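You operate a simulated robot arm through the tools that you are given. There is no shell and no other tool.

The job below is to be done with a simulated robot arm. You get a single attempt, and the scene is never put back.

TASK
Square and clamp the sheets, then brush the dust off the top one.
Fine: both fences of the steel tray go in first; draw the long fence back before brushing; use the brush on the white bench and put it back. What is to be rubbed or washed off counts as gone when no trace of it is left.

Only the result counts: the job must be done as asked and must still hold three seconds after the hand-in. Knocking over, shifting, dropping, spilling or breaking anything else fails it. Flat cloth is picked up by pressing the open fingertips on it (5 to 10 N) and closing them slowly along it; thin cloth reads only 2 to 8 mm in the jaws.

THE ROBOT
A 7-joint arm with a two-finger parallel gripper, fixed in place. Base frame: the origin is at the foot of the arm, x ahead of it, y to its left, z up; the work surface is at about z = 0.806. Readings come in m, rad, newtons and seconds.
With the tool pointing down near the work surface it reaches from about 0.42 to 0.92 m from the base axis. Its first joint turns from -2.496 to 2.496 rad. Payload 3 kg.
The tool frame sits at the grasp point between the pads (the TCP): z along the fingers, y along the line on which they close. The tips reach 0.03 m beyond it. The gripper opens to 0.094 m. The fingers are 0.028 m wide and 0.01 m thick; the gripper's body (0.05 by 0.096 m) begins 0.055 m behind the TCP.
Orientation is that of the tool frame in the base frame, as [roll, pitch, yaw] about the fixed x, y, z axes, in that order (R = Rz(yaw) Ry(pitch) Rx(roll)). With the fingers straight down and closing along the base's y, the tool's x points along the base's -x, its y along +y and its z along -z.

THE INTERFACE
- The arm moves only by the tool move_arm. Its argument "steps" is a list of rows, each a list of 7 numbers: the shift along the tool's x, y, z in mm, then the turn, a rotation vector about the tool's x, y, z in rad, then the closure in counts, from 0 (fully open) to 255 (shut). In form: [[dx, dy, dz, ax, ay, az, claw], ...]. A call has 1 to 20 rows; each row is the pose to reach, as a shift and turn from the pose commanded when the call began, along the tool's axes at that moment. Rows are played at 5 a second. More than 0.05 m and 0.15 rad between two rows, or a gripper value outside its range, and nothing of the call is played. Where a pose cannot be reached the arm comes as near as it can. A force on the tool above 90 N (or 10 N above the force at the start of the call, whichever is more), or a blocked arm, ends the call early, and 0.2 s more pass. Each finger travels about 0.072 m/s and halts on what it meets, pressing with about 28 N; the grip force reading is that of the motor and also rises with nothing between the fingers. The clock runs only during rows and for 0.2 s after the last one: add rows that repeat a pose to give the fingers time. The reply holds the time, the measured pose of the TCP, the force on the tool along the base axes, the opening and the grip force, in the units named above and with some noise, with the torque about the TCP (base axes, N m) and any sound that the robot's microphone picked up, and new pictures: "pictures" is both (left out), scene, wrist or none.
- Cameras (640 x 400 px; columns grow to the right, rows downward): "scene" is fixed at [0.0452, -0.5017, 1.559]; the picture's right is [0.75, -0.67, 0.00], its down [-0.39, -0.44, -0.81] and it looks along [0.54, 0.60, -0.59] (base axes); focal length 340 px, centre (320, 200). "wrist" rides on the gripper at [0.076, 0.014, -0.102] in the tool frame; the picture's right is [-0.18, 0.98, 0.00], its down [-0.75, -0.14, -0.64] and it looks along [-0.63, -0.12, 0.77] (tool axes); focal length 243 px, centre (320, 200). There is no depth. A picture from a camera that has moved, and an enlarged one, comes with that camera's place and axes in the base frame and with its lens. The place of the scene camera against the robot may be out by one fixed shift of up to 0.012 m in any direction.
- inspect(camera, box): a new picture of the part [left, top, right, bottom] of that camera's present view, enlarged. It takes no simulated time.
- job_done(): hands the job in; it is judged then, once.

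Nothing tells you positions but the pictures and the camera data. Unless the task says otherwise, let go and move clear before handing in.

The tools are called by a JSON object that holds its "op" and its "data". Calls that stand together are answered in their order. move_arm: Moves the arm, as the interface text tells. Its arguments: {"type":"object","properties":{"steps":{"type":"array","items":{"type":"array","items":{"type":"number"}}},"pictures":{"type":"string","enum":["both","scene","wrist","none"]}},"required":["steps"]} The other tools are called the same way: inspect (camera, box) takes an enlarged picture of a part of a camera's view; job_done () hands the job in.

At the start:

```text
clock: 0.0
tool_pos: [0.5171, 0.3571, 1.1562]
ee_rot: [3.141, 0.001, 3.141]
contact_force: [-0.9, 0.5, -0.2]
moment: [-0.01, 0.02, -0.02]
gripper_width: 0.0942
grasp_force: 0.0
```

scene: 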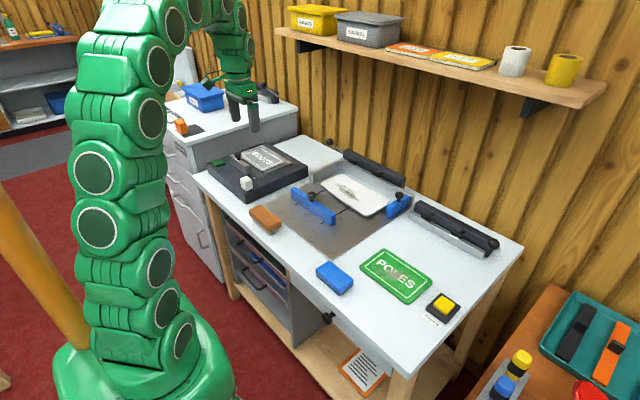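
wrist: 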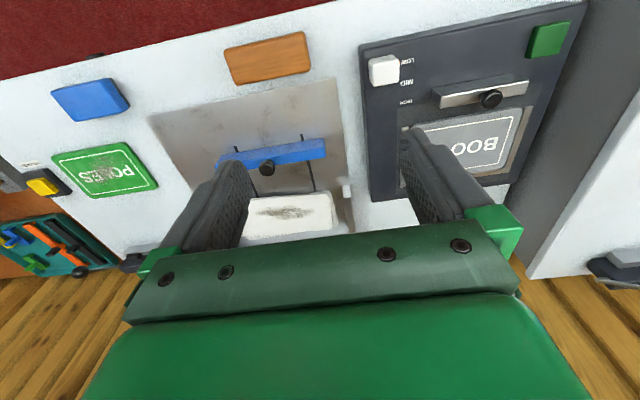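

I see a white bench with a steel tray, blue fences, a stack of white sheets with dust on top, and some blocks that may be brushes or sponges. I'll look closer before moving.

{"op": "inspect", "data": {"camera": "scene", "box": [240, 130, 440, 260]}}

{"op": "inspect", "data": {"camera": "scene", "box": [190, 130, 350, 230]}}

{"op": "inspect", "data": {"camera": "scene", "box": [300, 190, 520, 330]}}

{"op": "inspect", "data": {"camera": "wrist", "box": [140, 20, 380, 250]}}

{"op": "inspect", "data": {"camera": "scene", "box": [460, 270, 640, 400]}}

{"op": "inspect", "data": {"camera": "scene", "box": [150, 60, 310, 160]}}

{"op": "inspect", "data": {"camera": "wrist", "box": [0, 60, 170, 280]}}

{"op": "inspect", "data": {"camera": "scene", "box": [270, 300, 430, 400]}}

```text
3.08 times, centred on (340, 195) of scene
camera zoom: at [0.0452, -0.5017, 1.559], right [0.75, -0.67, 0.0], down [-0.39, -0.44, -0.81], along [0.54, 0.6, -0.59], focal length 1048 px, centre (258, 215)
```

zoom: 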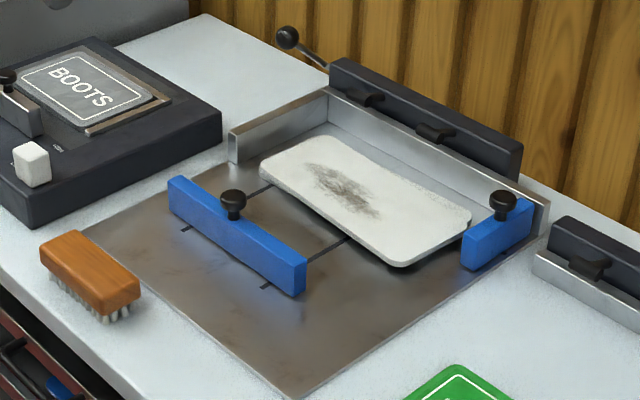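

```text
4.00 times, centred on (270, 180) of scene
camera zoom: at [0.0452, -0.5017, 1.559], right [0.75, -0.67, 0.0], down [-0.39, -0.44, -0.81], along [0.54, 0.6, -0.59], focal length 1362 px, centre (520, 280)
```

zoom: 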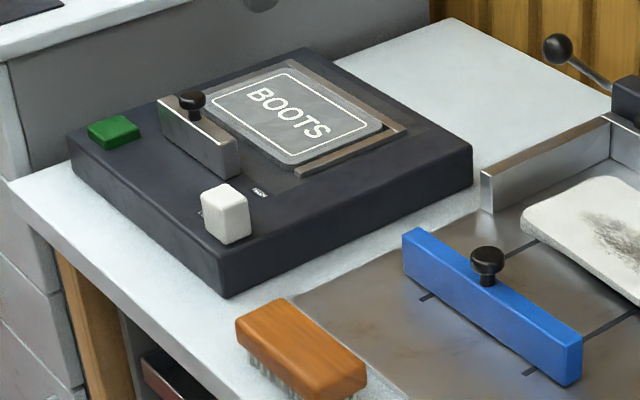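

```text
2.86 times, centred on (410, 260) of scene
camera zoom: at [0.0452, -0.5017, 1.559], right [0.75, -0.67, 0.0], down [-0.39, -0.44, -0.81], along [0.54, 0.6, -0.59], focal length 973 px, centre (63, 29)
```

zoom: 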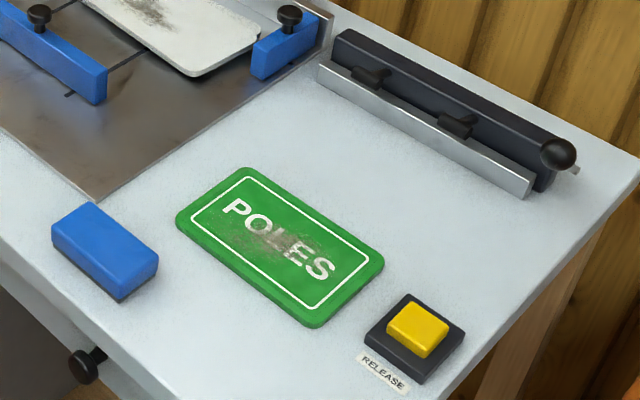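

```text
1.74 times, centred on (260, 135) of wrist
camera zoom: at [0.4404, 0.373, 1.2581], right [0.18, 0.98, 0.0], down [0.75, -0.14, 0.64], along [0.63, -0.12, -0.77], focal length 422 px, centre (424, 313)
```

zoom: 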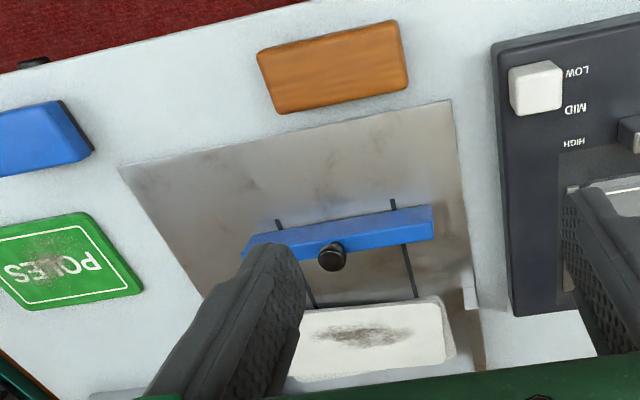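

```text
3.08 times, centred on (550, 335) of scene
camera zoom: at [0.0452, -0.5017, 1.559], right [0.75, -0.67, 0.0], down [-0.39, -0.44, -0.81], along [0.54, 0.6, -0.59], focal length 1048 px, centre (-388, -215)
```

zoom: 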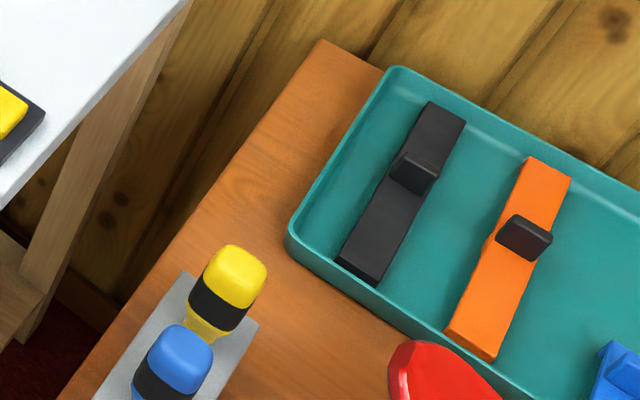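

```text
4.00 times, centred on (230, 110) of scene
camera zoom: at [0.0452, -0.5017, 1.559], right [0.75, -0.67, 0.0], down [-0.39, -0.44, -0.81], along [0.54, 0.6, -0.59], focal length 1362 px, centre (680, 560)
```

zoom: 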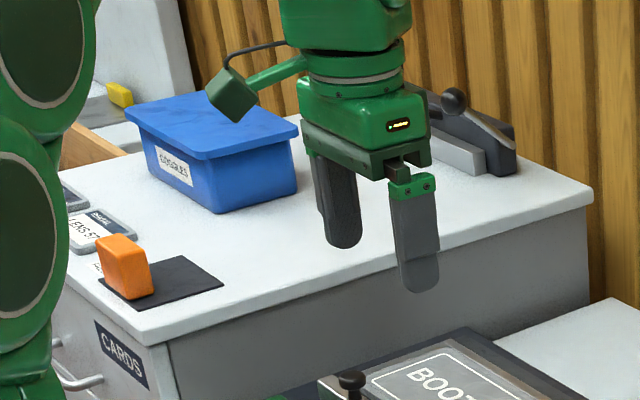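

```text
1.82 times, centred on (85, 170) of wrist
camera zoom: at [0.4404, 0.373, 1.2581], right [0.18, 0.98, 0.0], down [0.75, -0.14, 0.64], along [0.63, -0.12, -0.77], focal length 441 px, centre (747, 254)
```

zoom: 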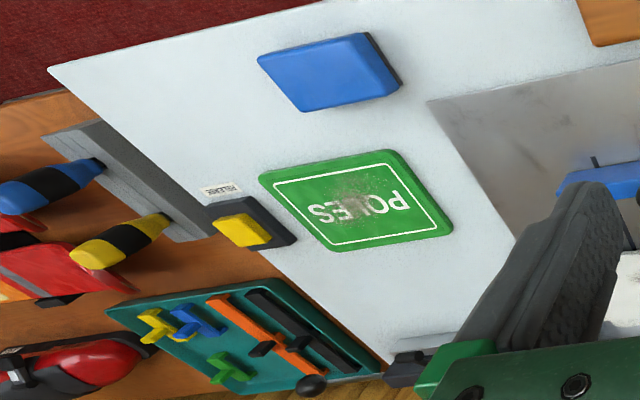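

```text
4.00 times, centred on (350, 350) of scene
camera zoom: at [0.0452, -0.5017, 1.559], right [0.75, -0.67, 0.0], down [-0.39, -0.44, -0.81], along [0.54, 0.6, -0.59], focal length 1362 px, centre (200, -400)
```

zoom: 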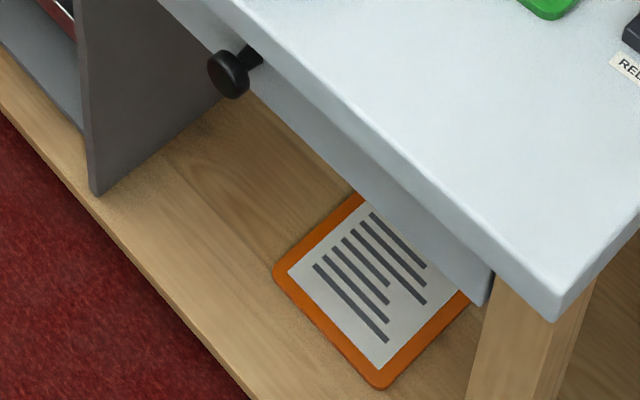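

I see the tray lying along the base axes, roughly x 0.56–0.95 and y 0.01–0.37. Its walls are at the back (+x) and left (+y), with a lever clamp behind the back wall. I'll move the wrist camera over the tray for a better look.

{"op": "move_arm", "data": {"steps": [[0, -40, 0, 0, 0, 0, 0], [0, -80, 0, 0, 0, 0, 0], [0, -120, 0, 0, 0, 0, 0], [0, -160, 10, 0, 0, 0, 0], [-20, -170, 40, 0, 0, 0, 0], [-30, -170, 60, 0, 0, 0, 0], [-30, -170, 60, 0, 0, 0, 0]]}}

```text
clock: 1.6
tool_pos: [0.5481, 0.1868, 1.0961]
ee_rot: [3.141, -0.001, 3.14]
contact_force: [-1.0, 0.8, -0.9]
moment: [-0.03, 0.04, 0.05]
gripper_width: 0.0942
grasp_force: 0.1
camera wrist: at [0.4711, 0.2034, 1.1984], right [0.18, 0.98, 0.0], down [0.75, -0.14, 0.64], along [0.63, -0.12, -0.77], focal length 243 px, centre (320, 200)
```

scene: 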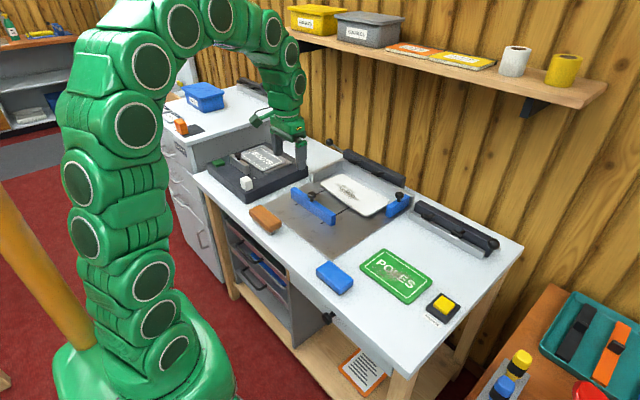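
wrist: 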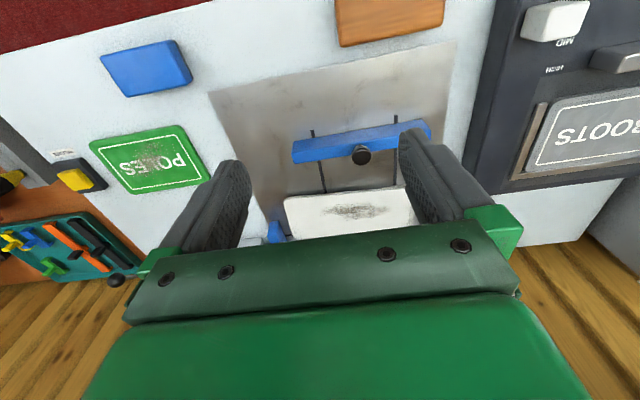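

I see the long fence with its knob and the sheets behind it. I'll zoom in on both views to fix the positions.

{"op": "inspect", "data": {"camera": "wrist", "box": [200, 40, 480, 260]}}

{"op": "inspect", "data": {"camera": "scene", "box": [300, 130, 420, 220]}}

{"op": "inspect", "data": {"camera": "scene", "box": [400, 180, 520, 270]}}

```text
1.82 times, centred on (340, 150) of wrist
camera zoom: at [0.4711, 0.2034, 1.1984], right [0.18, 0.98, 0.0], down [0.75, -0.14, 0.64], along [0.63, -0.12, -0.77], focal length 441 px, centre (284, 291)
```

zoom: 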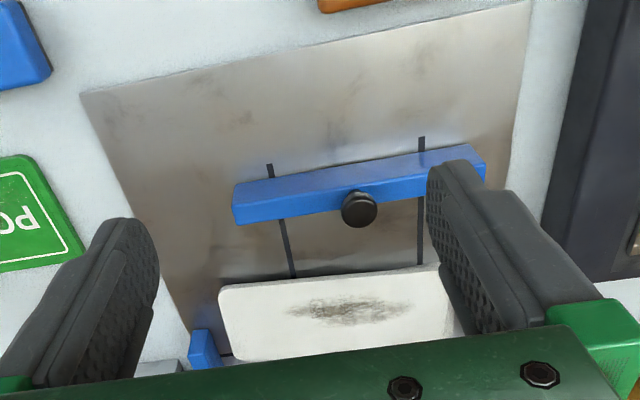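

```text
4.44 times, centred on (360, 175) of scene
camera zoom: at [0.0452, -0.5017, 1.559], right [0.75, -0.67, 0.0], down [-0.39, -0.44, -0.81], along [0.54, 0.6, -0.59], focal length 1513 px, centre (142, 311)
```

zoom: 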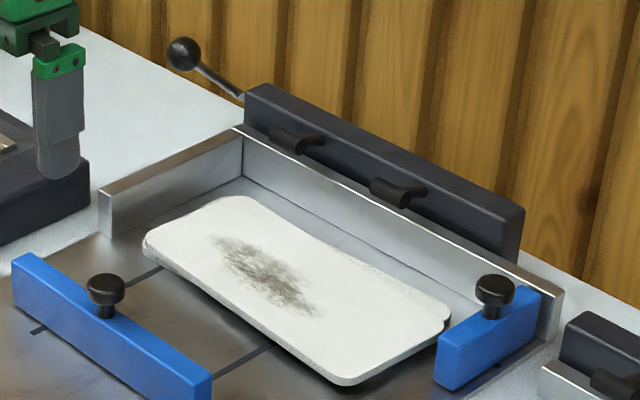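

```text
4.44 times, centred on (460, 225) of scene
camera zoom: at [0.0452, -0.5017, 1.559], right [0.75, -0.67, 0.0], down [-0.39, -0.44, -0.81], along [0.54, 0.6, -0.59], focal length 1513 px, centre (-302, 89)
```

zoom: 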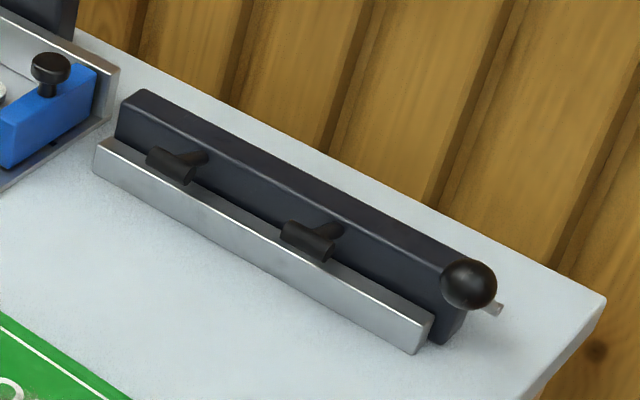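

The clamp's lever looks like a ball on a rod at the left end of the dark bar, but I can't tell which way it points. I'll yaw the gripper and move so the wrist camera sees it along +y.

{"op": "move_arm", "data": {"steps": [[-20, 10, -10, 0, 0, -0.14, 0], [-40, 20, -20, 0, 0, -0.28, 0], [-60, 30, -30, 0, 0, -0.42, 0], [-80, 40, -40, 0, 0, -0.56, 0], [-100, 50, -50, 0, 0, -0.7, 0], [-120, 60, -54, 0, 0, -0.84, 0], [-140, 70, -54, 0, 0, -0.98, 0], [-160, 80, -54, 0, 0, -1.12, 0], [-180, 90, -54, 0, 0, -1.26, 0], [-202, 100, -54, 0, 0, -1.4, 0], [-202, 113, -54, 0, 0, -1.5, 0], [-202, 113, -54, 0, 0, -1.5708, 0], [-202, 113, -54, 0, 0, -1.5708, 0]]}}

```text
clock: 4.4
tool_pos: [0.7489, 0.3013, 1.1504]
ee_rot: [-3.142, 0.002, -1.568]
contact_force: [-0.2, 0.4, -0.5]
moment: [-0.03, -0.05, 0.0]
gripper_width: 0.094
grasp_force: 0.1
camera wrist: at [0.7345, 0.2254, 1.2521], right [-0.98, 0.18, 0.0], down [0.14, 0.75, 0.64], along [0.12, 0.63, -0.77], focal length 243 px, centre (320, 200)
```

scene: 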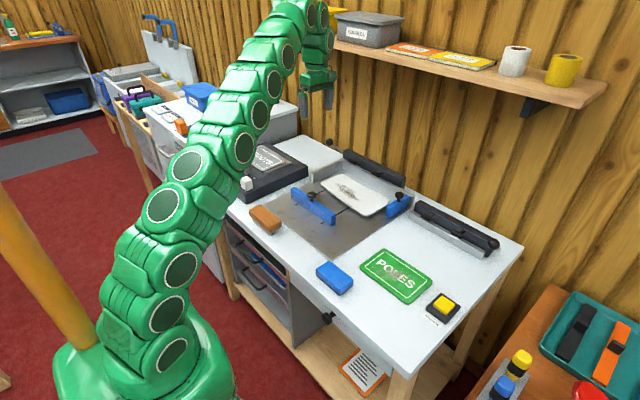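
wrist: 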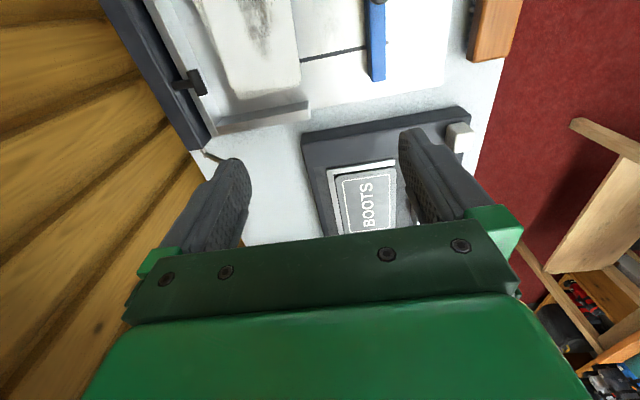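

The ball is hidden behind a finger in this view. I'll shift 70 mm in +x to bring it between the fingers.

{"op": "move_arm", "data": {"steps": [[0, -35, 0, 0, 0, 0, 0], [0, -70, 0, 0, 0, 0, 0], [0, -70, 0, 0, 0, 0, 0]], "pictures": "wrist"}}

{"op": "inspect", "data": {"camera": "wrist", "box": [120, 0, 440, 230]}}

```text
clock: 5.2
tool_pos: [0.7626, 0.2972, 1.1253]
ee_rot: [-3.14, -0.001, -1.568]
contact_force: [0.2, -0.1, 0.3]
moment: [-0.02, -0.04, -0.01]
gripper_width: 0.0939
grasp_force: 0.1
out of reach, approached as far as the arm can: row 1, 2, 3
camera wrist: at [0.7478, 0.2209, 1.2272], right [-0.98, 0.18, 0.0], down [0.14, 0.75, 0.64], along [0.12, 0.63, -0.77], focal length 243 px, centre (320, 200)
```

wrist: 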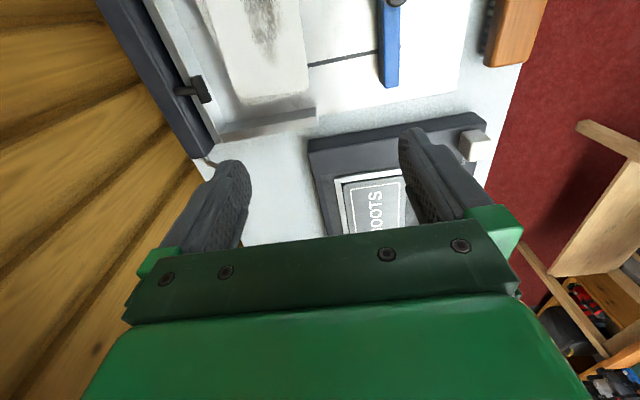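

```text
1.74 times, centred on (280, 115) of wrist
camera zoom: at [0.7478, 0.2209, 1.2272], right [-0.98, 0.18, 0.0], down [0.14, 0.75, 0.64], along [0.12, 0.63, -0.77], focal length 422 px, centre (390, 348)
```

zoom: 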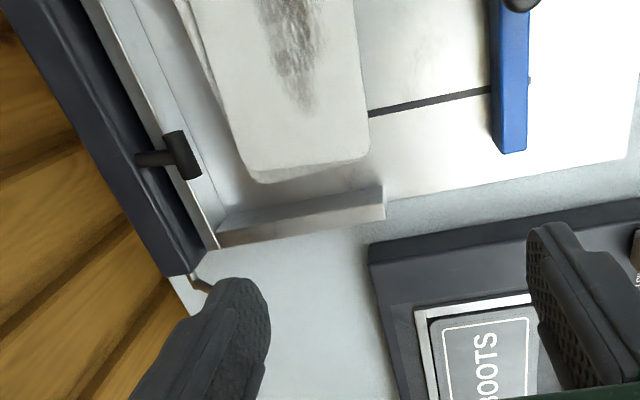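

A finger still hides the ball. I'll back off slightly and close the fingers to clear the view.

{"op": "move_arm", "data": {"steps": [[0, 20, 0, 0, 0, 0, 120], [0, 20, 0, 0, 0, 0, 255], [0, 20, 0, 0, 0, 0, 255], [0, 20, 0, 0, 0, 0, 255]], "pictures": "wrist"}}

{"op": "inspect", "data": {"camera": "wrist", "box": [100, 60, 340, 230]}}

```text
clock: 6.2
tool_pos: [0.7427, 0.2949, 1.1268]
ee_rot: [-3.141, 0.0, -1.569]
contact_force: [-0.6, 0.4, -1.0]
moment: [0.0, -0.01, 0.02]
gripper_width: 0.0002
grasp_force: 27.9
camera wrist: at [0.7273, 0.221, 1.2278], right [-0.98, 0.18, 0.0], down [0.14, 0.75, 0.64], along [0.12, 0.63, -0.77], focal length 243 px, centre (320, 200)
```

wrist: 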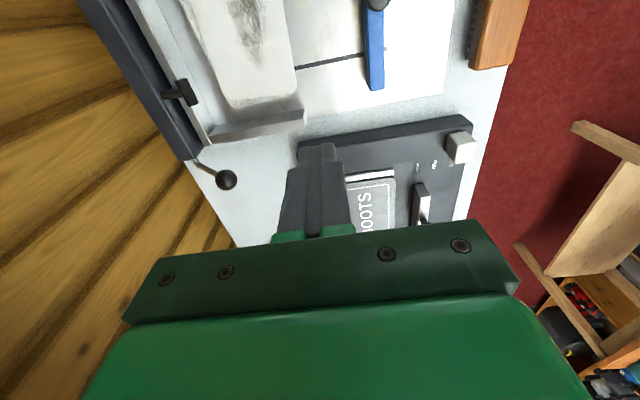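

```text
2.35 times, centred on (220, 145) of wrist
camera zoom: at [0.7273, 0.221, 1.2278], right [-0.98, 0.18, 0.0], down [0.14, 0.75, 0.64], along [0.12, 0.63, -0.77], focal length 571 px, centre (555, 329)
```

zoom: 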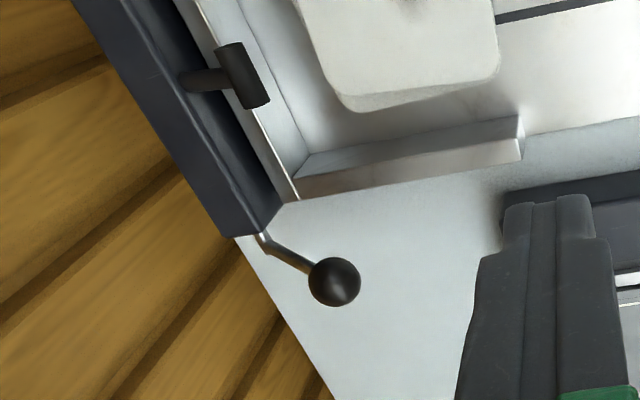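

I now place the ball at about (0.90, 0.40, 0.93), with its lever tilted up toward the robot and pivoting about the bar's axis. The long-fence knob is near (0.664, 0.231, 0.87), so I'll go above it with the jaws closing along x.

{"op": "move_arm", "data": {"steps": [[16, 20, 40, 0, 0, 0, 0], [32, 40, 80, 0, 0, 0, 0], [48, 60, 120, 0, 0, 0, 0], [64, 79, 150, 0, 0, 0, 0], [64, 79, 177, 0, 0, 0, 0], [64, 79, 177, 0, 0, 0, 0]]}}

{"op": "inspect", "data": {"camera": "wrist", "box": [120, 0, 520, 250]}}

{"op": "inspect", "data": {"camera": "scene", "box": [270, 150, 410, 240]}}

```text
clock: 7.6
tool_pos: [0.6598, 0.2302, 0.9495]
ee_rot: [3.141, 0.001, -1.571]
contact_force: [-0.1, -0.2, -0.3]
moment: [0.0, -0.03, -0.02]
gripper_width: 0.094
grasp_force: 0.1
camera wrist: at [0.6448, 0.1549, 1.05], right [-0.98, 0.18, 0.0], down [0.14, 0.75, 0.64], along [0.12, 0.63, -0.77], focal length 243 px, centre (320, 200)
```

scene: 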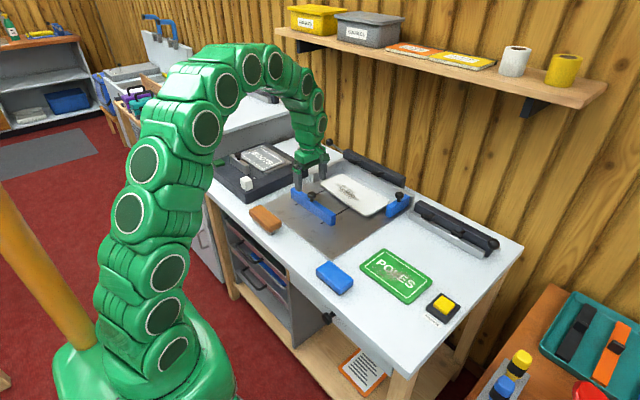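
wrist: 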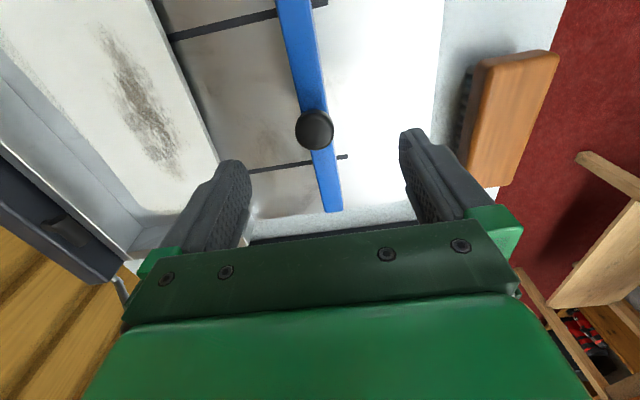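

```text
1.60 times, centred on (320, 125) of wrist
camera zoom: at [0.6448, 0.1549, 1.05], right [-0.98, 0.18, 0.0], down [0.14, 0.75, 0.64], along [0.12, 0.63, -0.77], focal length 388 px, centre (320, 320)
```

zoom: 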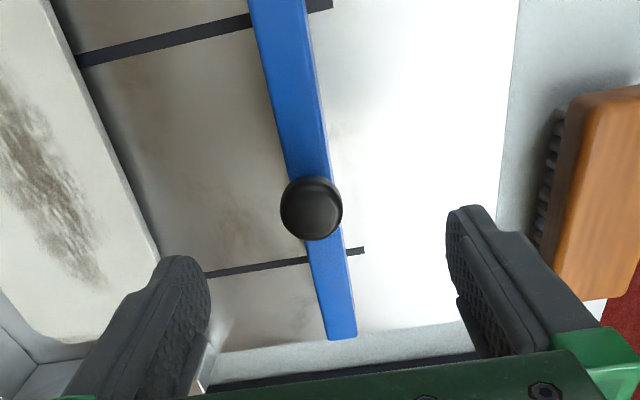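

```text
4.44 times, centred on (340, 195) of scene
camera zoom: at [0.0452, -0.5017, 1.559], right [0.75, -0.67, 0.0], down [-0.39, -0.44, -0.81], along [0.54, 0.6, -0.59], focal length 1513 px, centre (231, 222)
```

zoom: 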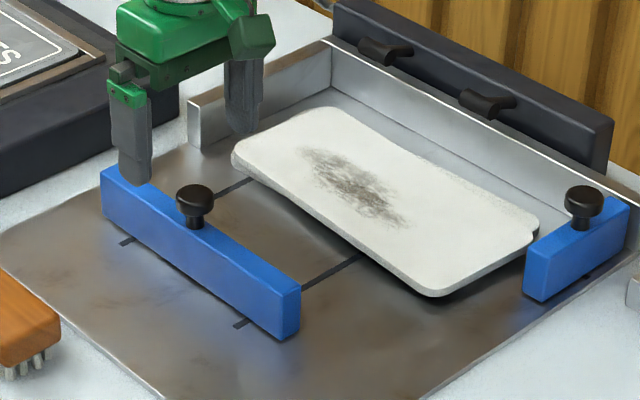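

The knob sits almost centred between the jaws, with its top at about z = 0.87 and the fence top near 0.84. I'll go down and grip it.

{"op": "move_arm", "data": {"steps": [[-1, -4, 40, 0, 0, 0, 0], [-1, -4, 75, 0, 0, 0, 0], [-1, -4, 75, 0, 0, 0, 128], [-1, -4, 75, 0, 0, 0, 255], [-1, -4, 75, 0, 0, 0, 255], [-1, -4, 75, 0, 0, 0, 255], [-1, -4, 75, 0, 0, 0, 255]]}}

{"op": "inspect", "data": {"camera": "wrist", "box": [120, 0, 520, 250]}}

{"op": "inspect", "data": {"camera": "scene", "box": [270, 150, 410, 240]}}

```text
clock: 9.2
tool_pos: [0.6638, 0.2325, 0.8728]
ee_rot: [-3.141, 0.001, -1.571]
contact_force: [5.2, -0.2, -6.5]
moment: [0.14, -0.22, 0.01]
gripper_width: 0.0293
grasp_force: 44.8
camera wrist: at [0.6489, 0.1561, 0.9752], right [-0.98, 0.18, 0.0], down [0.14, 0.75, 0.64], along [0.12, 0.63, -0.77], focal length 243 px, centre (320, 200)
```

scene: 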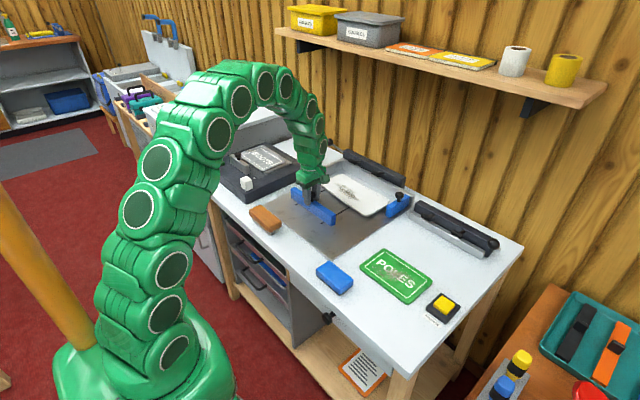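
wrist: 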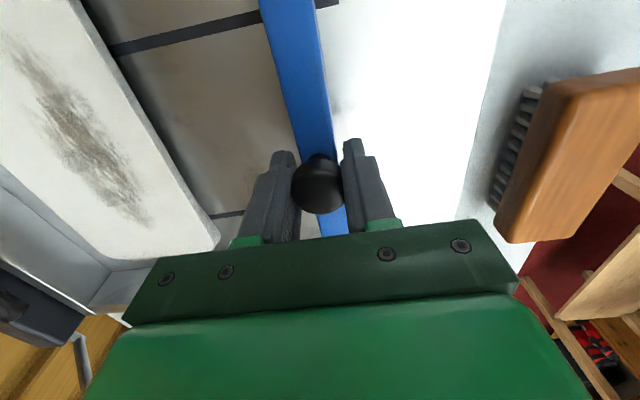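

```text
1.60 times, centred on (320, 125) of wrist
camera zoom: at [0.6489, 0.1561, 0.9752], right [-0.98, 0.18, 0.0], down [0.14, 0.75, 0.64], along [0.12, 0.63, -0.77], focal length 388 px, centre (320, 320)
```

zoom: 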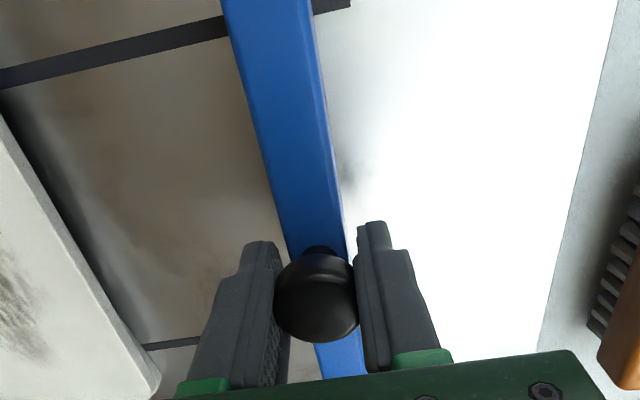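

```text
4.44 times, centred on (340, 195) of scene
camera zoom: at [0.0452, -0.5017, 1.559], right [0.75, -0.67, 0.0], down [-0.39, -0.44, -0.81], along [0.54, 0.6, -0.59], focal length 1513 px, centre (231, 222)
```

zoom: 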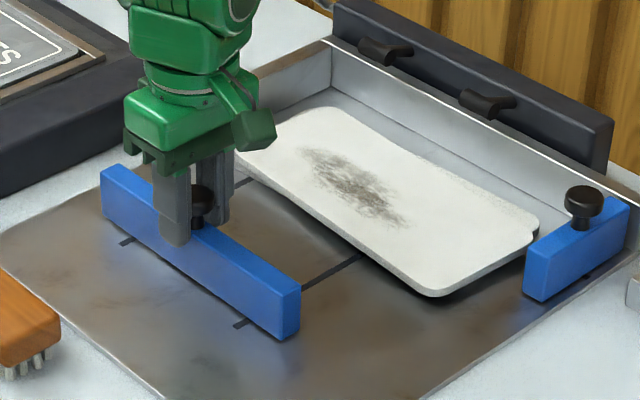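

I have a good grip on the knob, which is 29 mm across. Now I'll slide the long fence toward the back wall in small steps.

{"op": "move_arm", "data": {"steps": [[0, -8, 0, 0, 0, 0, 255], [0, -18, 0, 0, 0, 0, 255], [0, -30, 0, 0, 0, 0, 255], [0, -42, 0, 0, 0, 0, 255], [0, -54, 0, 0, 0, 0, 255], [0, -66, 0, 0, 0, 0, 255], [0, -66, 0, 0, 0, 0, 255]]}}

{"op": "inspect", "data": {"camera": "scene", "box": [270, 150, 410, 240]}}

```text
clock: 10.8
tool_pos: [0.7333, 0.2311, 0.8732]
ee_rot: [3.141, 0.0, -1.571]
contact_force: [1.2, -27.7, -1.4]
moment: [-0.54, -0.27, -0.09]
gripper_width: 0.0291
grasp_force: 45.5
camera wrist: at [0.7181, 0.1563, 0.9755], right [-0.98, 0.18, 0.0], down [0.14, 0.75, 0.64], along [0.12, 0.63, -0.77], focal length 243 px, centre (320, 200)
```

scene: 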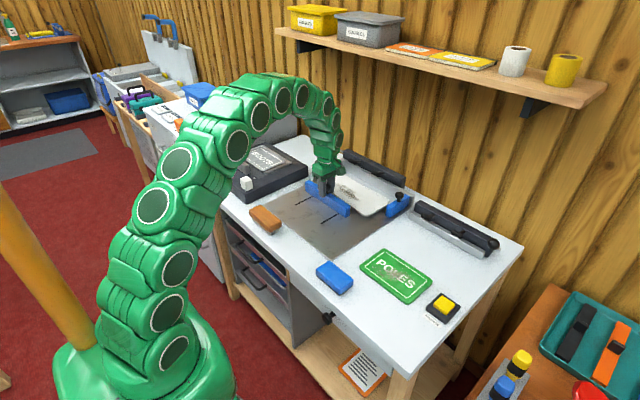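
wrist: 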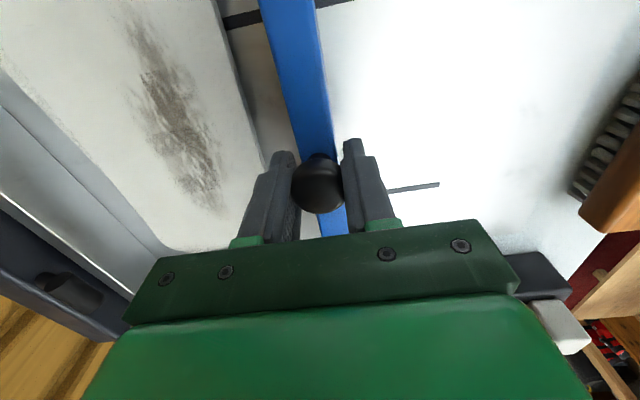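

```text
4.44 times, centred on (340, 195) of scene
camera zoom: at [0.0452, -0.5017, 1.559], right [0.75, -0.67, 0.0], down [-0.39, -0.44, -0.81], along [0.54, 0.6, -0.59], focal length 1513 px, centre (231, 222)
```

zoom: 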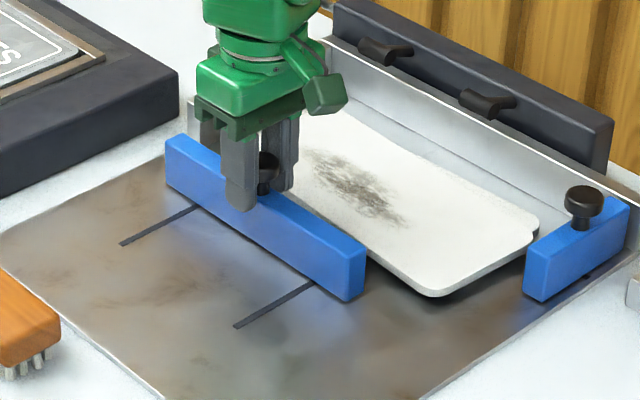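

The fence is sliding, but there's a 28 N sideways load toward −y, probably because the slot runs slightly off my line. I'll ease to −y and continue gently.

{"op": "move_arm", "data": {"steps": [[1, 0, 0, 0, 0, 0, 255], [2, 0, 0, 0, 0, 0, 255], [2, 0, 0, 0, 0, 0, 255]], "pictures": "none"}}

```text
clock: 11.6
tool_pos: [0.7342, 0.2317, 0.8741]
ee_rot: [-3.141, 0.001, -1.569]
contact_force: [-2.5, -3.6, 5.9]
moment: [-1.0, 0.39, 0.02]
gripper_width: 0.0291
grasp_force: 44.7
```

The side load is down to about 4 N. I'll keep pushing.

{"op": "move_arm", "data": {"steps": [[0, -8, 0, 0, 0, 0, 255], [0, -16, 0, 0, 0, 0, 255], [0, -24, 0, 0, 0, 0, 255], [0, -24, 0, 0, 0, 0, 255]]}}

{"op": "inspect", "data": {"camera": "scene", "box": [270, 150, 410, 240]}}

```text
clock: 12.6
tool_pos: [0.7563, 0.2317, 0.8731]
ee_rot: [3.141, -0.001, -1.571]
contact_force: [-1.5, 6.3, -1.9]
moment: [0.74, 0.38, -0.01]
gripper_width: 0.029
grasp_force: 44.9
camera wrist: at [0.7417, 0.1563, 0.9754], right [-0.98, 0.18, 0.0], down [0.14, 0.75, 0.64], along [0.12, 0.63, -0.77], focal length 243 px, centre (320, 200)
```

scene: 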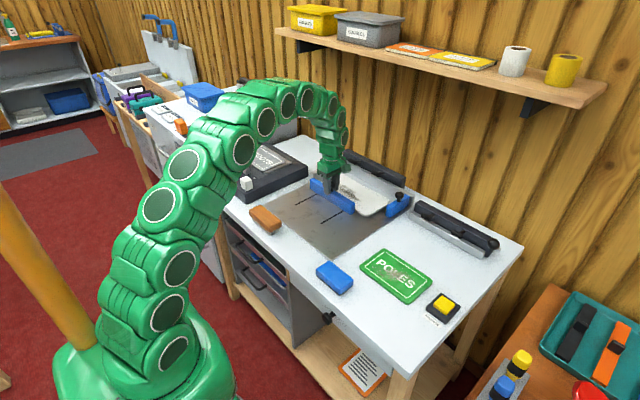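
wrist: 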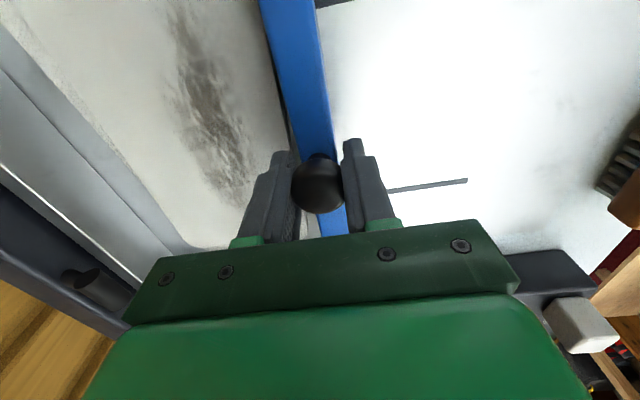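

```text
4.44 times, centred on (340, 195) of scene
camera zoom: at [0.0452, -0.5017, 1.559], right [0.75, -0.67, 0.0], down [-0.39, -0.44, -0.81], along [0.54, 0.6, -0.59], focal length 1513 px, centre (231, 222)
```

zoom: 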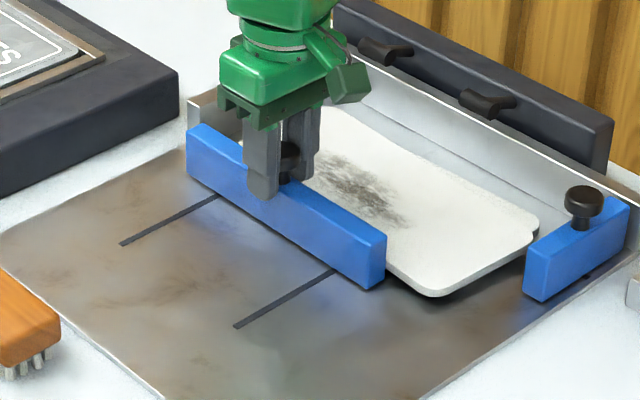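

The fence is about to meet the sheets. I'll push on in 5 mm steps and watch the force.

{"op": "move_arm", "data": {"steps": [[0, -5, 0, 0, 0, 0, 255], [0, -10, 0, 0, 0, 0, 255], [0, -15, 0, 0, 0, 0, 255], [0, -15, 0, 0, 0, 0, 255]]}}

{"op": "inspect", "data": {"camera": "scene", "box": [270, 150, 410, 240]}}

```text
clock: 13.6
tool_pos: [0.772, 0.2314, 0.8745]
ee_rot: [3.141, 0.0, -1.567]
contact_force: [0.8, 17.1, -11.0]
moment: [0.12, -0.39, 0.2]
gripper_width: 0.0296
grasp_force: 45.1
camera wrist: at [0.7567, 0.1562, 0.9754], right [-0.98, 0.18, 0.0], down [0.14, 0.75, 0.64], along [0.12, 0.63, -0.77], focal length 243 px, centre (320, 200)
```

scene: 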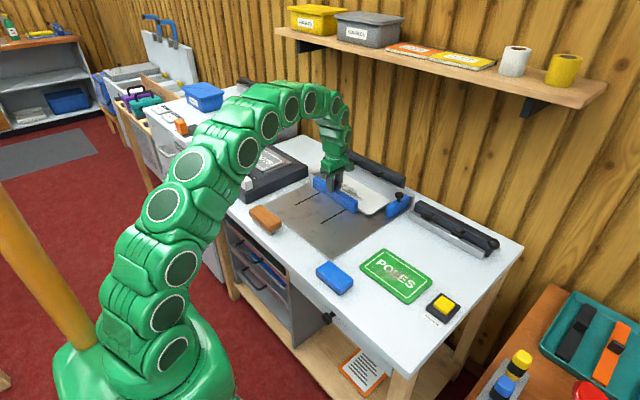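
wrist: 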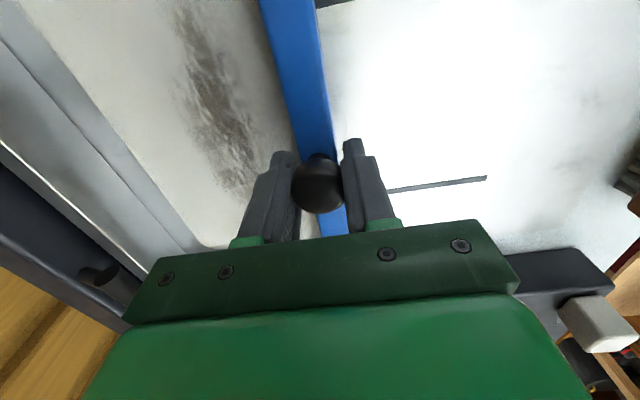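

```text
4.44 times, centred on (340, 195) of scene
camera zoom: at [0.0452, -0.5017, 1.559], right [0.75, -0.67, 0.0], down [-0.39, -0.44, -0.81], along [0.54, 0.6, -0.59], focal length 1513 px, centre (231, 222)
```

zoom: 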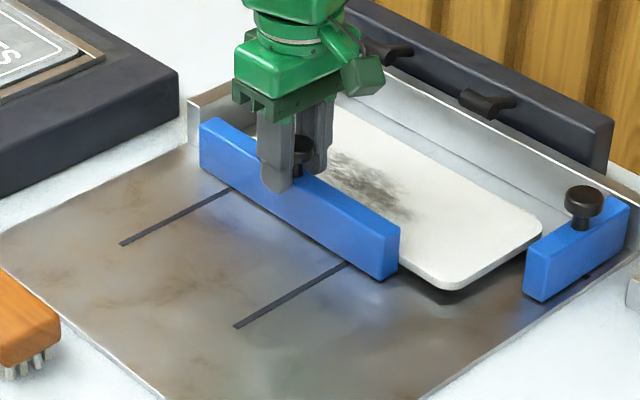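

The sheets are turning square against the fence. I'll continue with a 1 mm shift to +y to ease the side force.

{"op": "move_arm", "data": {"steps": [[-1, -4, 0, 0, 0, 0, 255], [-1, -8, 0, 0, 0, 0, 255], [-1, -12, 0, 0, 0, 0, 255], [-1, -12, 0, 0, 0, 0, 255]], "pictures": "wrist"}}

{"op": "inspect", "data": {"camera": "scene", "box": [270, 150, 410, 240]}}

```text
clock: 14.6
tool_pos: [0.783, 0.2315, 0.8739]
ee_rot: [3.14, -0.001, -1.57]
contact_force: [-3.6, 6.7, -6.0]
moment: [-0.39, 0.35, -0.14]
gripper_width: 0.0292
grasp_force: 45.1
camera wrist: at [0.7684, 0.1563, 0.9755], right [-0.98, 0.18, 0.0], down [0.14, 0.75, 0.64], along [0.12, 0.63, -0.77], focal length 243 px, centre (320, 200)
```

wrist: 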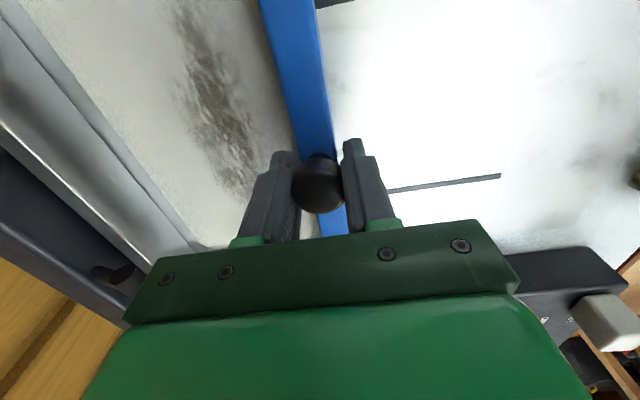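

```text
4.44 times, centred on (340, 195) of scene
camera zoom: at [0.0452, -0.5017, 1.559], right [0.75, -0.67, 0.0], down [-0.39, -0.44, -0.81], along [0.54, 0.6, -0.59], focal length 1513 px, centre (231, 222)
```

zoom: 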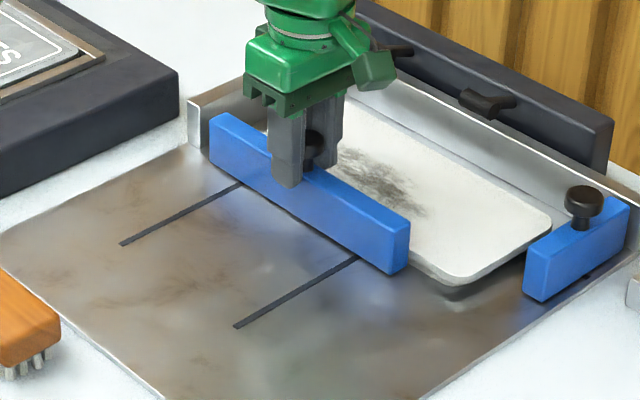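

The force is still low. I'll keep going toward the back wall.

{"op": "move_arm", "data": {"steps": [[0, -4, 0, 0, 0, 0, 255], [0, -8, 0, 0, 0, 0, 255], [0, -12, 0, 0, 0, 0, 255], [0, -12, 0, 0, 0, 0, 255]], "pictures": "wrist"}}

{"op": "inspect", "data": {"camera": "scene", "box": [300, 140, 420, 220]}}

{"op": "inspect", "data": {"camera": "wrist", "box": [0, 0, 340, 250]}}

```text
clock: 15.6
tool_pos: [0.797, 0.231, 0.874]
ee_rot: [3.142, 0.0, -1.571]
contact_force: [0.8, -5.7, -26.5]
moment: [-0.91, -0.03, 0.08]
gripper_width: 0.0289
grasp_force: 44.8
camera wrist: at [0.7818, 0.1563, 0.9756], right [-0.98, 0.18, 0.0], down [0.14, 0.75, 0.64], along [0.12, 0.63, -0.77], focal length 243 px, centre (320, 200)
```

wrist: 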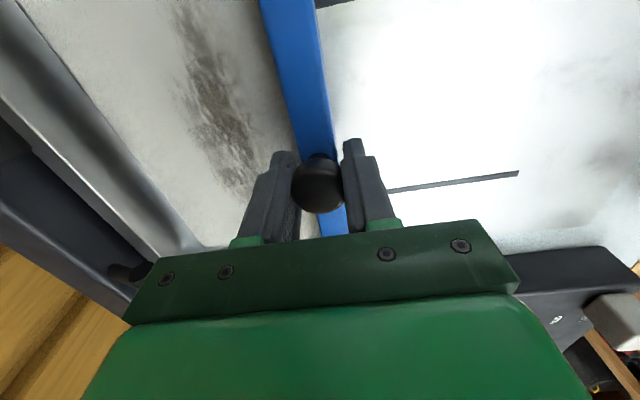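

```text
5.00 times, centred on (360, 180) of scene
camera zoom: at [0.0452, -0.5017, 1.559], right [0.75, -0.67, 0.0], down [-0.39, -0.44, -0.81], along [0.54, 0.6, -0.59], focal length 1702 px, centre (120, 300)
```

zoom: 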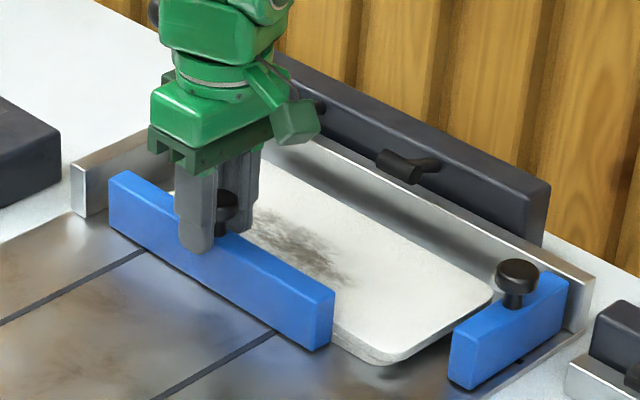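

```text
1.60 times, centred on (170, 125) of wrist
camera zoom: at [0.7818, 0.1563, 0.9756], right [-0.98, 0.18, 0.0], down [0.14, 0.75, 0.64], along [0.12, 0.63, -0.77], focal length 388 px, centre (560, 320)
```

zoom: 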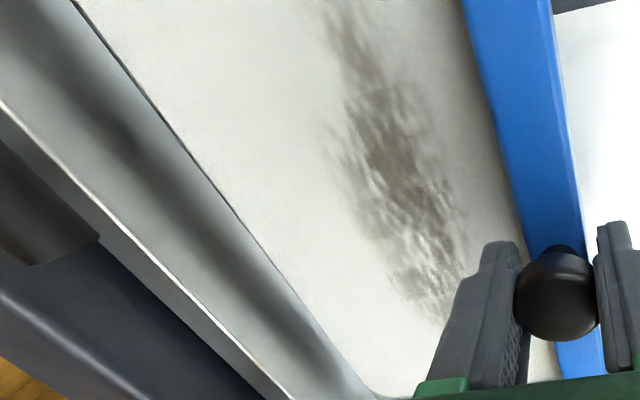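

The sheets are almost at the back wall. I'll push the last few millimetres carefully.

{"op": "move_arm", "data": {"steps": [[0, -2, 0.7, 0, 0, 0, 255], [0, -4, 0.7, 0, 0, 0, 255], [0, -6, 0.7, 0, 0, 0, 255], [0, -6, 0.7, 0, 0, 0, 255]], "pictures": "wrist"}}

{"op": "inspect", "data": {"camera": "wrist", "box": [0, 0, 340, 250]}}

{"op": "inspect", "data": {"camera": "scene", "box": [300, 140, 420, 220]}}

```text
clock: 16.6
tool_pos: [0.8029, 0.2317, 0.8736]
ee_rot: [-3.139, 0.0, -1.571]
contact_force: [-1.5, -15.8, 10.5]
moment: [0.51, 0.19, 0.16]
gripper_width: 0.0293
grasp_force: 44.7
camera wrist: at [0.7877, 0.1562, 0.9755], right [-0.98, 0.18, 0.0], down [0.14, 0.75, 0.64], along [0.12, 0.63, -0.77], focal length 243 px, centre (320, 200)
```

wrist: 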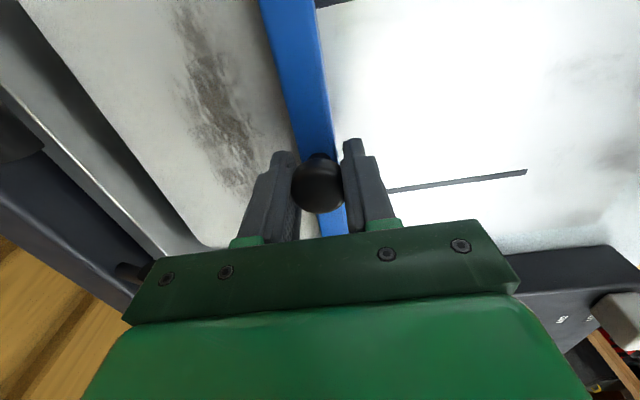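

```text
1.60 times, centred on (170, 125) of wrist
camera zoom: at [0.7877, 0.1562, 0.9755], right [-0.98, 0.18, 0.0], down [0.14, 0.75, 0.64], along [0.12, 0.63, -0.77], focal length 388 px, centre (560, 320)
```

zoom: 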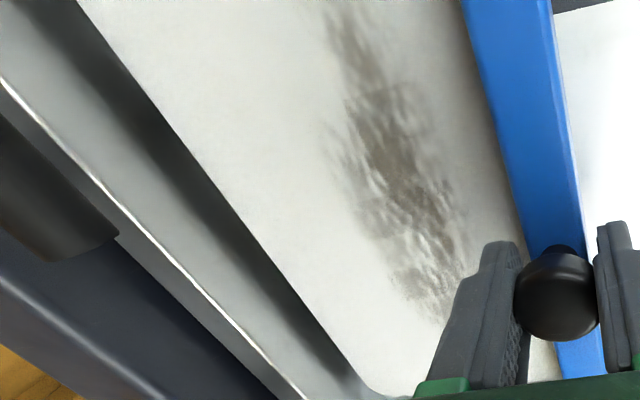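

```text
5.00 times, centred on (360, 180) of scene
camera zoom: at [0.0452, -0.5017, 1.559], right [0.75, -0.67, 0.0], down [-0.39, -0.44, -0.81], along [0.54, 0.6, -0.59], focal length 1702 px, centre (120, 300)
```

zoom: 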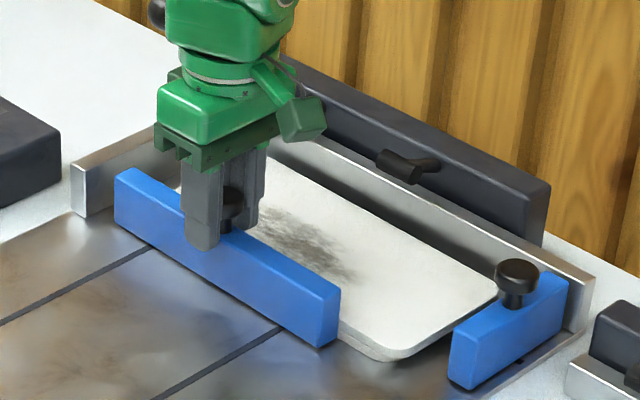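

There is still no push-back along x. I'll continue until the wall resists.

{"op": "move_arm", "data": {"steps": [[0.7, -2, 0, 0, 0, 0, 255], [0.7, -4, 0, 0, 0, 0, 255], [0.7, -6, 0, 0, 0, 0, 255], [0.7, -8, 0, 0, 0, 0, 255], [0.7, -8, 0, 0, 0, 0, 255]], "pictures": "wrist"}}

{"op": "inspect", "data": {"camera": "wrist", "box": [0, 0, 340, 250]}}

{"op": "inspect", "data": {"camera": "scene", "box": [300, 140, 420, 220]}}

```text
clock: 17.8
tool_pos: [0.8117, 0.231, 0.8734]
ee_rot: [-3.139, 0.0, -1.57]
contact_force: [-2.1, -9.2, 33.2]
moment: [-0.65, 0.12, 0.05]
gripper_width: 0.0292
grasp_force: 45.1
camera wrist: at [0.795, 0.1562, 0.9754], right [-0.98, 0.18, 0.0], down [0.14, 0.75, 0.64], along [0.12, 0.63, -0.77], focal length 243 px, centre (320, 200)
```

wrist: 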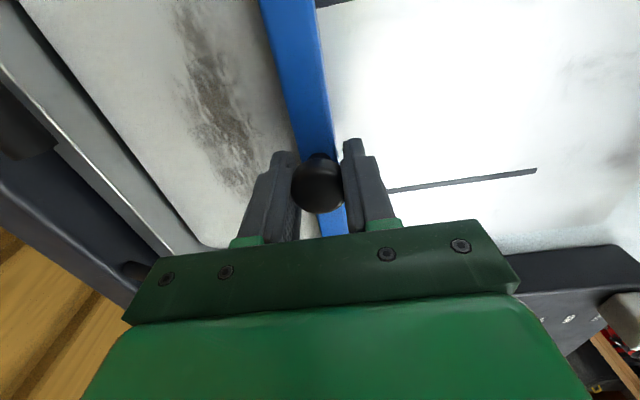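

```text
1.60 times, centred on (170, 125) of wrist
camera zoom: at [0.795, 0.1562, 0.9754], right [-0.98, 0.18, 0.0], down [0.14, 0.75, 0.64], along [0.12, 0.63, -0.77], focal length 388 px, centre (560, 320)
```

zoom: 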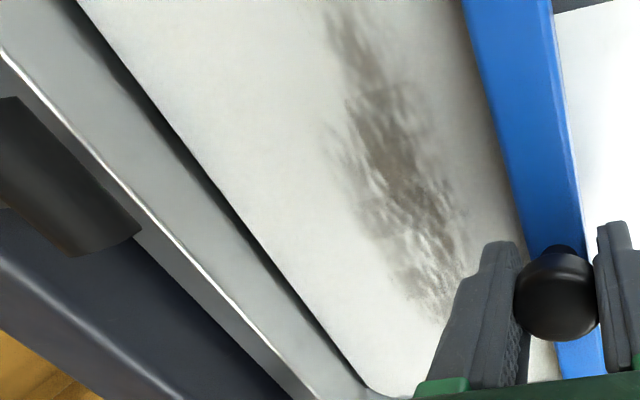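

```text
5.00 times, centred on (360, 180) of scene
camera zoom: at [0.0452, -0.5017, 1.559], right [0.75, -0.67, 0.0], down [-0.39, -0.44, -0.81], along [0.54, 0.6, -0.59], focal length 1702 px, centre (120, 300)
```

zoom: 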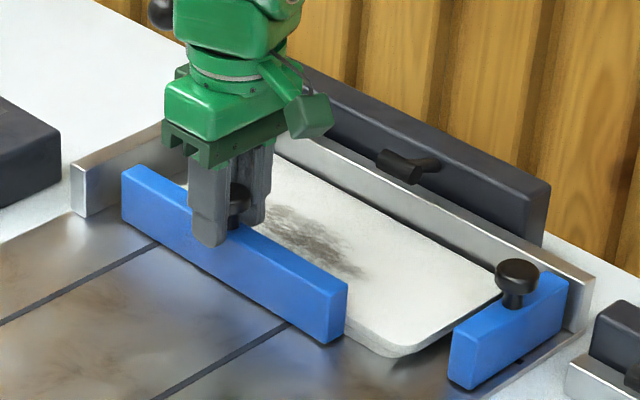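

A thin gap still shows at the wall, and the vertical load has risen from my small lowering. I'll lift half a millimetre and keep pushing.

{"op": "move_arm", "data": {"steps": [[0.4, -1, -0.5, 0, 0, 0, 255], [0.4, -3, -0.5, 0, 0, 0, 255], [0.4, -5, -0.5, 0, 0, 0, 255], [0.4, -7, -0.5, 0, 0, 0, 255], [0.4, -7, -0.5, 0, 0, 0, 255]], "pictures": "wrist"}}

{"op": "inspect", "data": {"camera": "wrist", "box": [0, 0, 340, 250]}}

{"op": "inspect", "data": {"camera": "scene", "box": [300, 140, 420, 220]}}

```text
clock: 19.0
tool_pos: [0.8143, 0.2319, 0.8736]
ee_rot: [3.137, -0.002, -1.568]
contact_force: [-70.6, -5.3, 38.2]
moment: [-0.2, 0.35, -0.11]
gripper_width: 0.0292
grasp_force: 44.9
camera wrist: at [0.7997, 0.1564, 0.9754], right [-0.98, 0.18, 0.01], down [0.14, 0.75, 0.64], along [0.11, 0.63, -0.77], focal length 243 px, centre (320, 200)
```

wrist: 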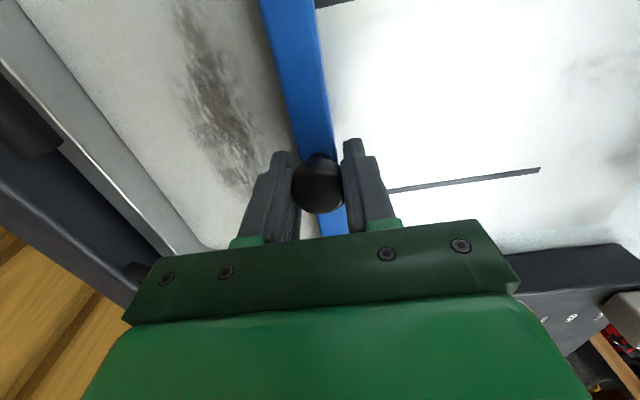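

```text
1.60 times, centred on (170, 125) of wrist
camera zoom: at [0.7997, 0.1564, 0.9754], right [-0.98, 0.18, 0.01], down [0.14, 0.75, 0.64], along [0.11, 0.63, -0.77], focal length 388 px, centre (560, 320)
```

zoom: 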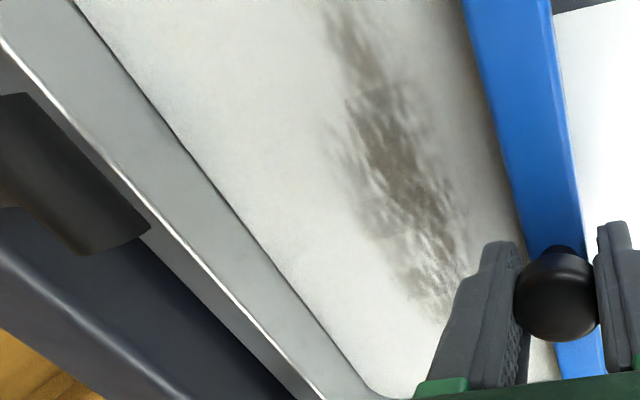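

```text
5.00 times, centred on (360, 180) of scene
camera zoom: at [0.0452, -0.5017, 1.559], right [0.75, -0.67, 0.0], down [-0.39, -0.44, -0.81], along [0.54, 0.6, -0.59], focal length 1702 px, centre (120, 300)
```

zoom: 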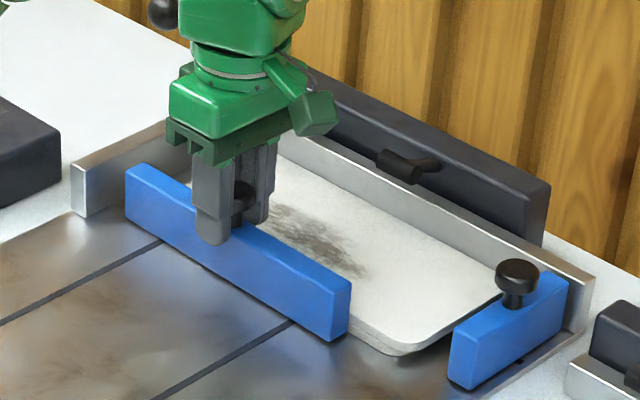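

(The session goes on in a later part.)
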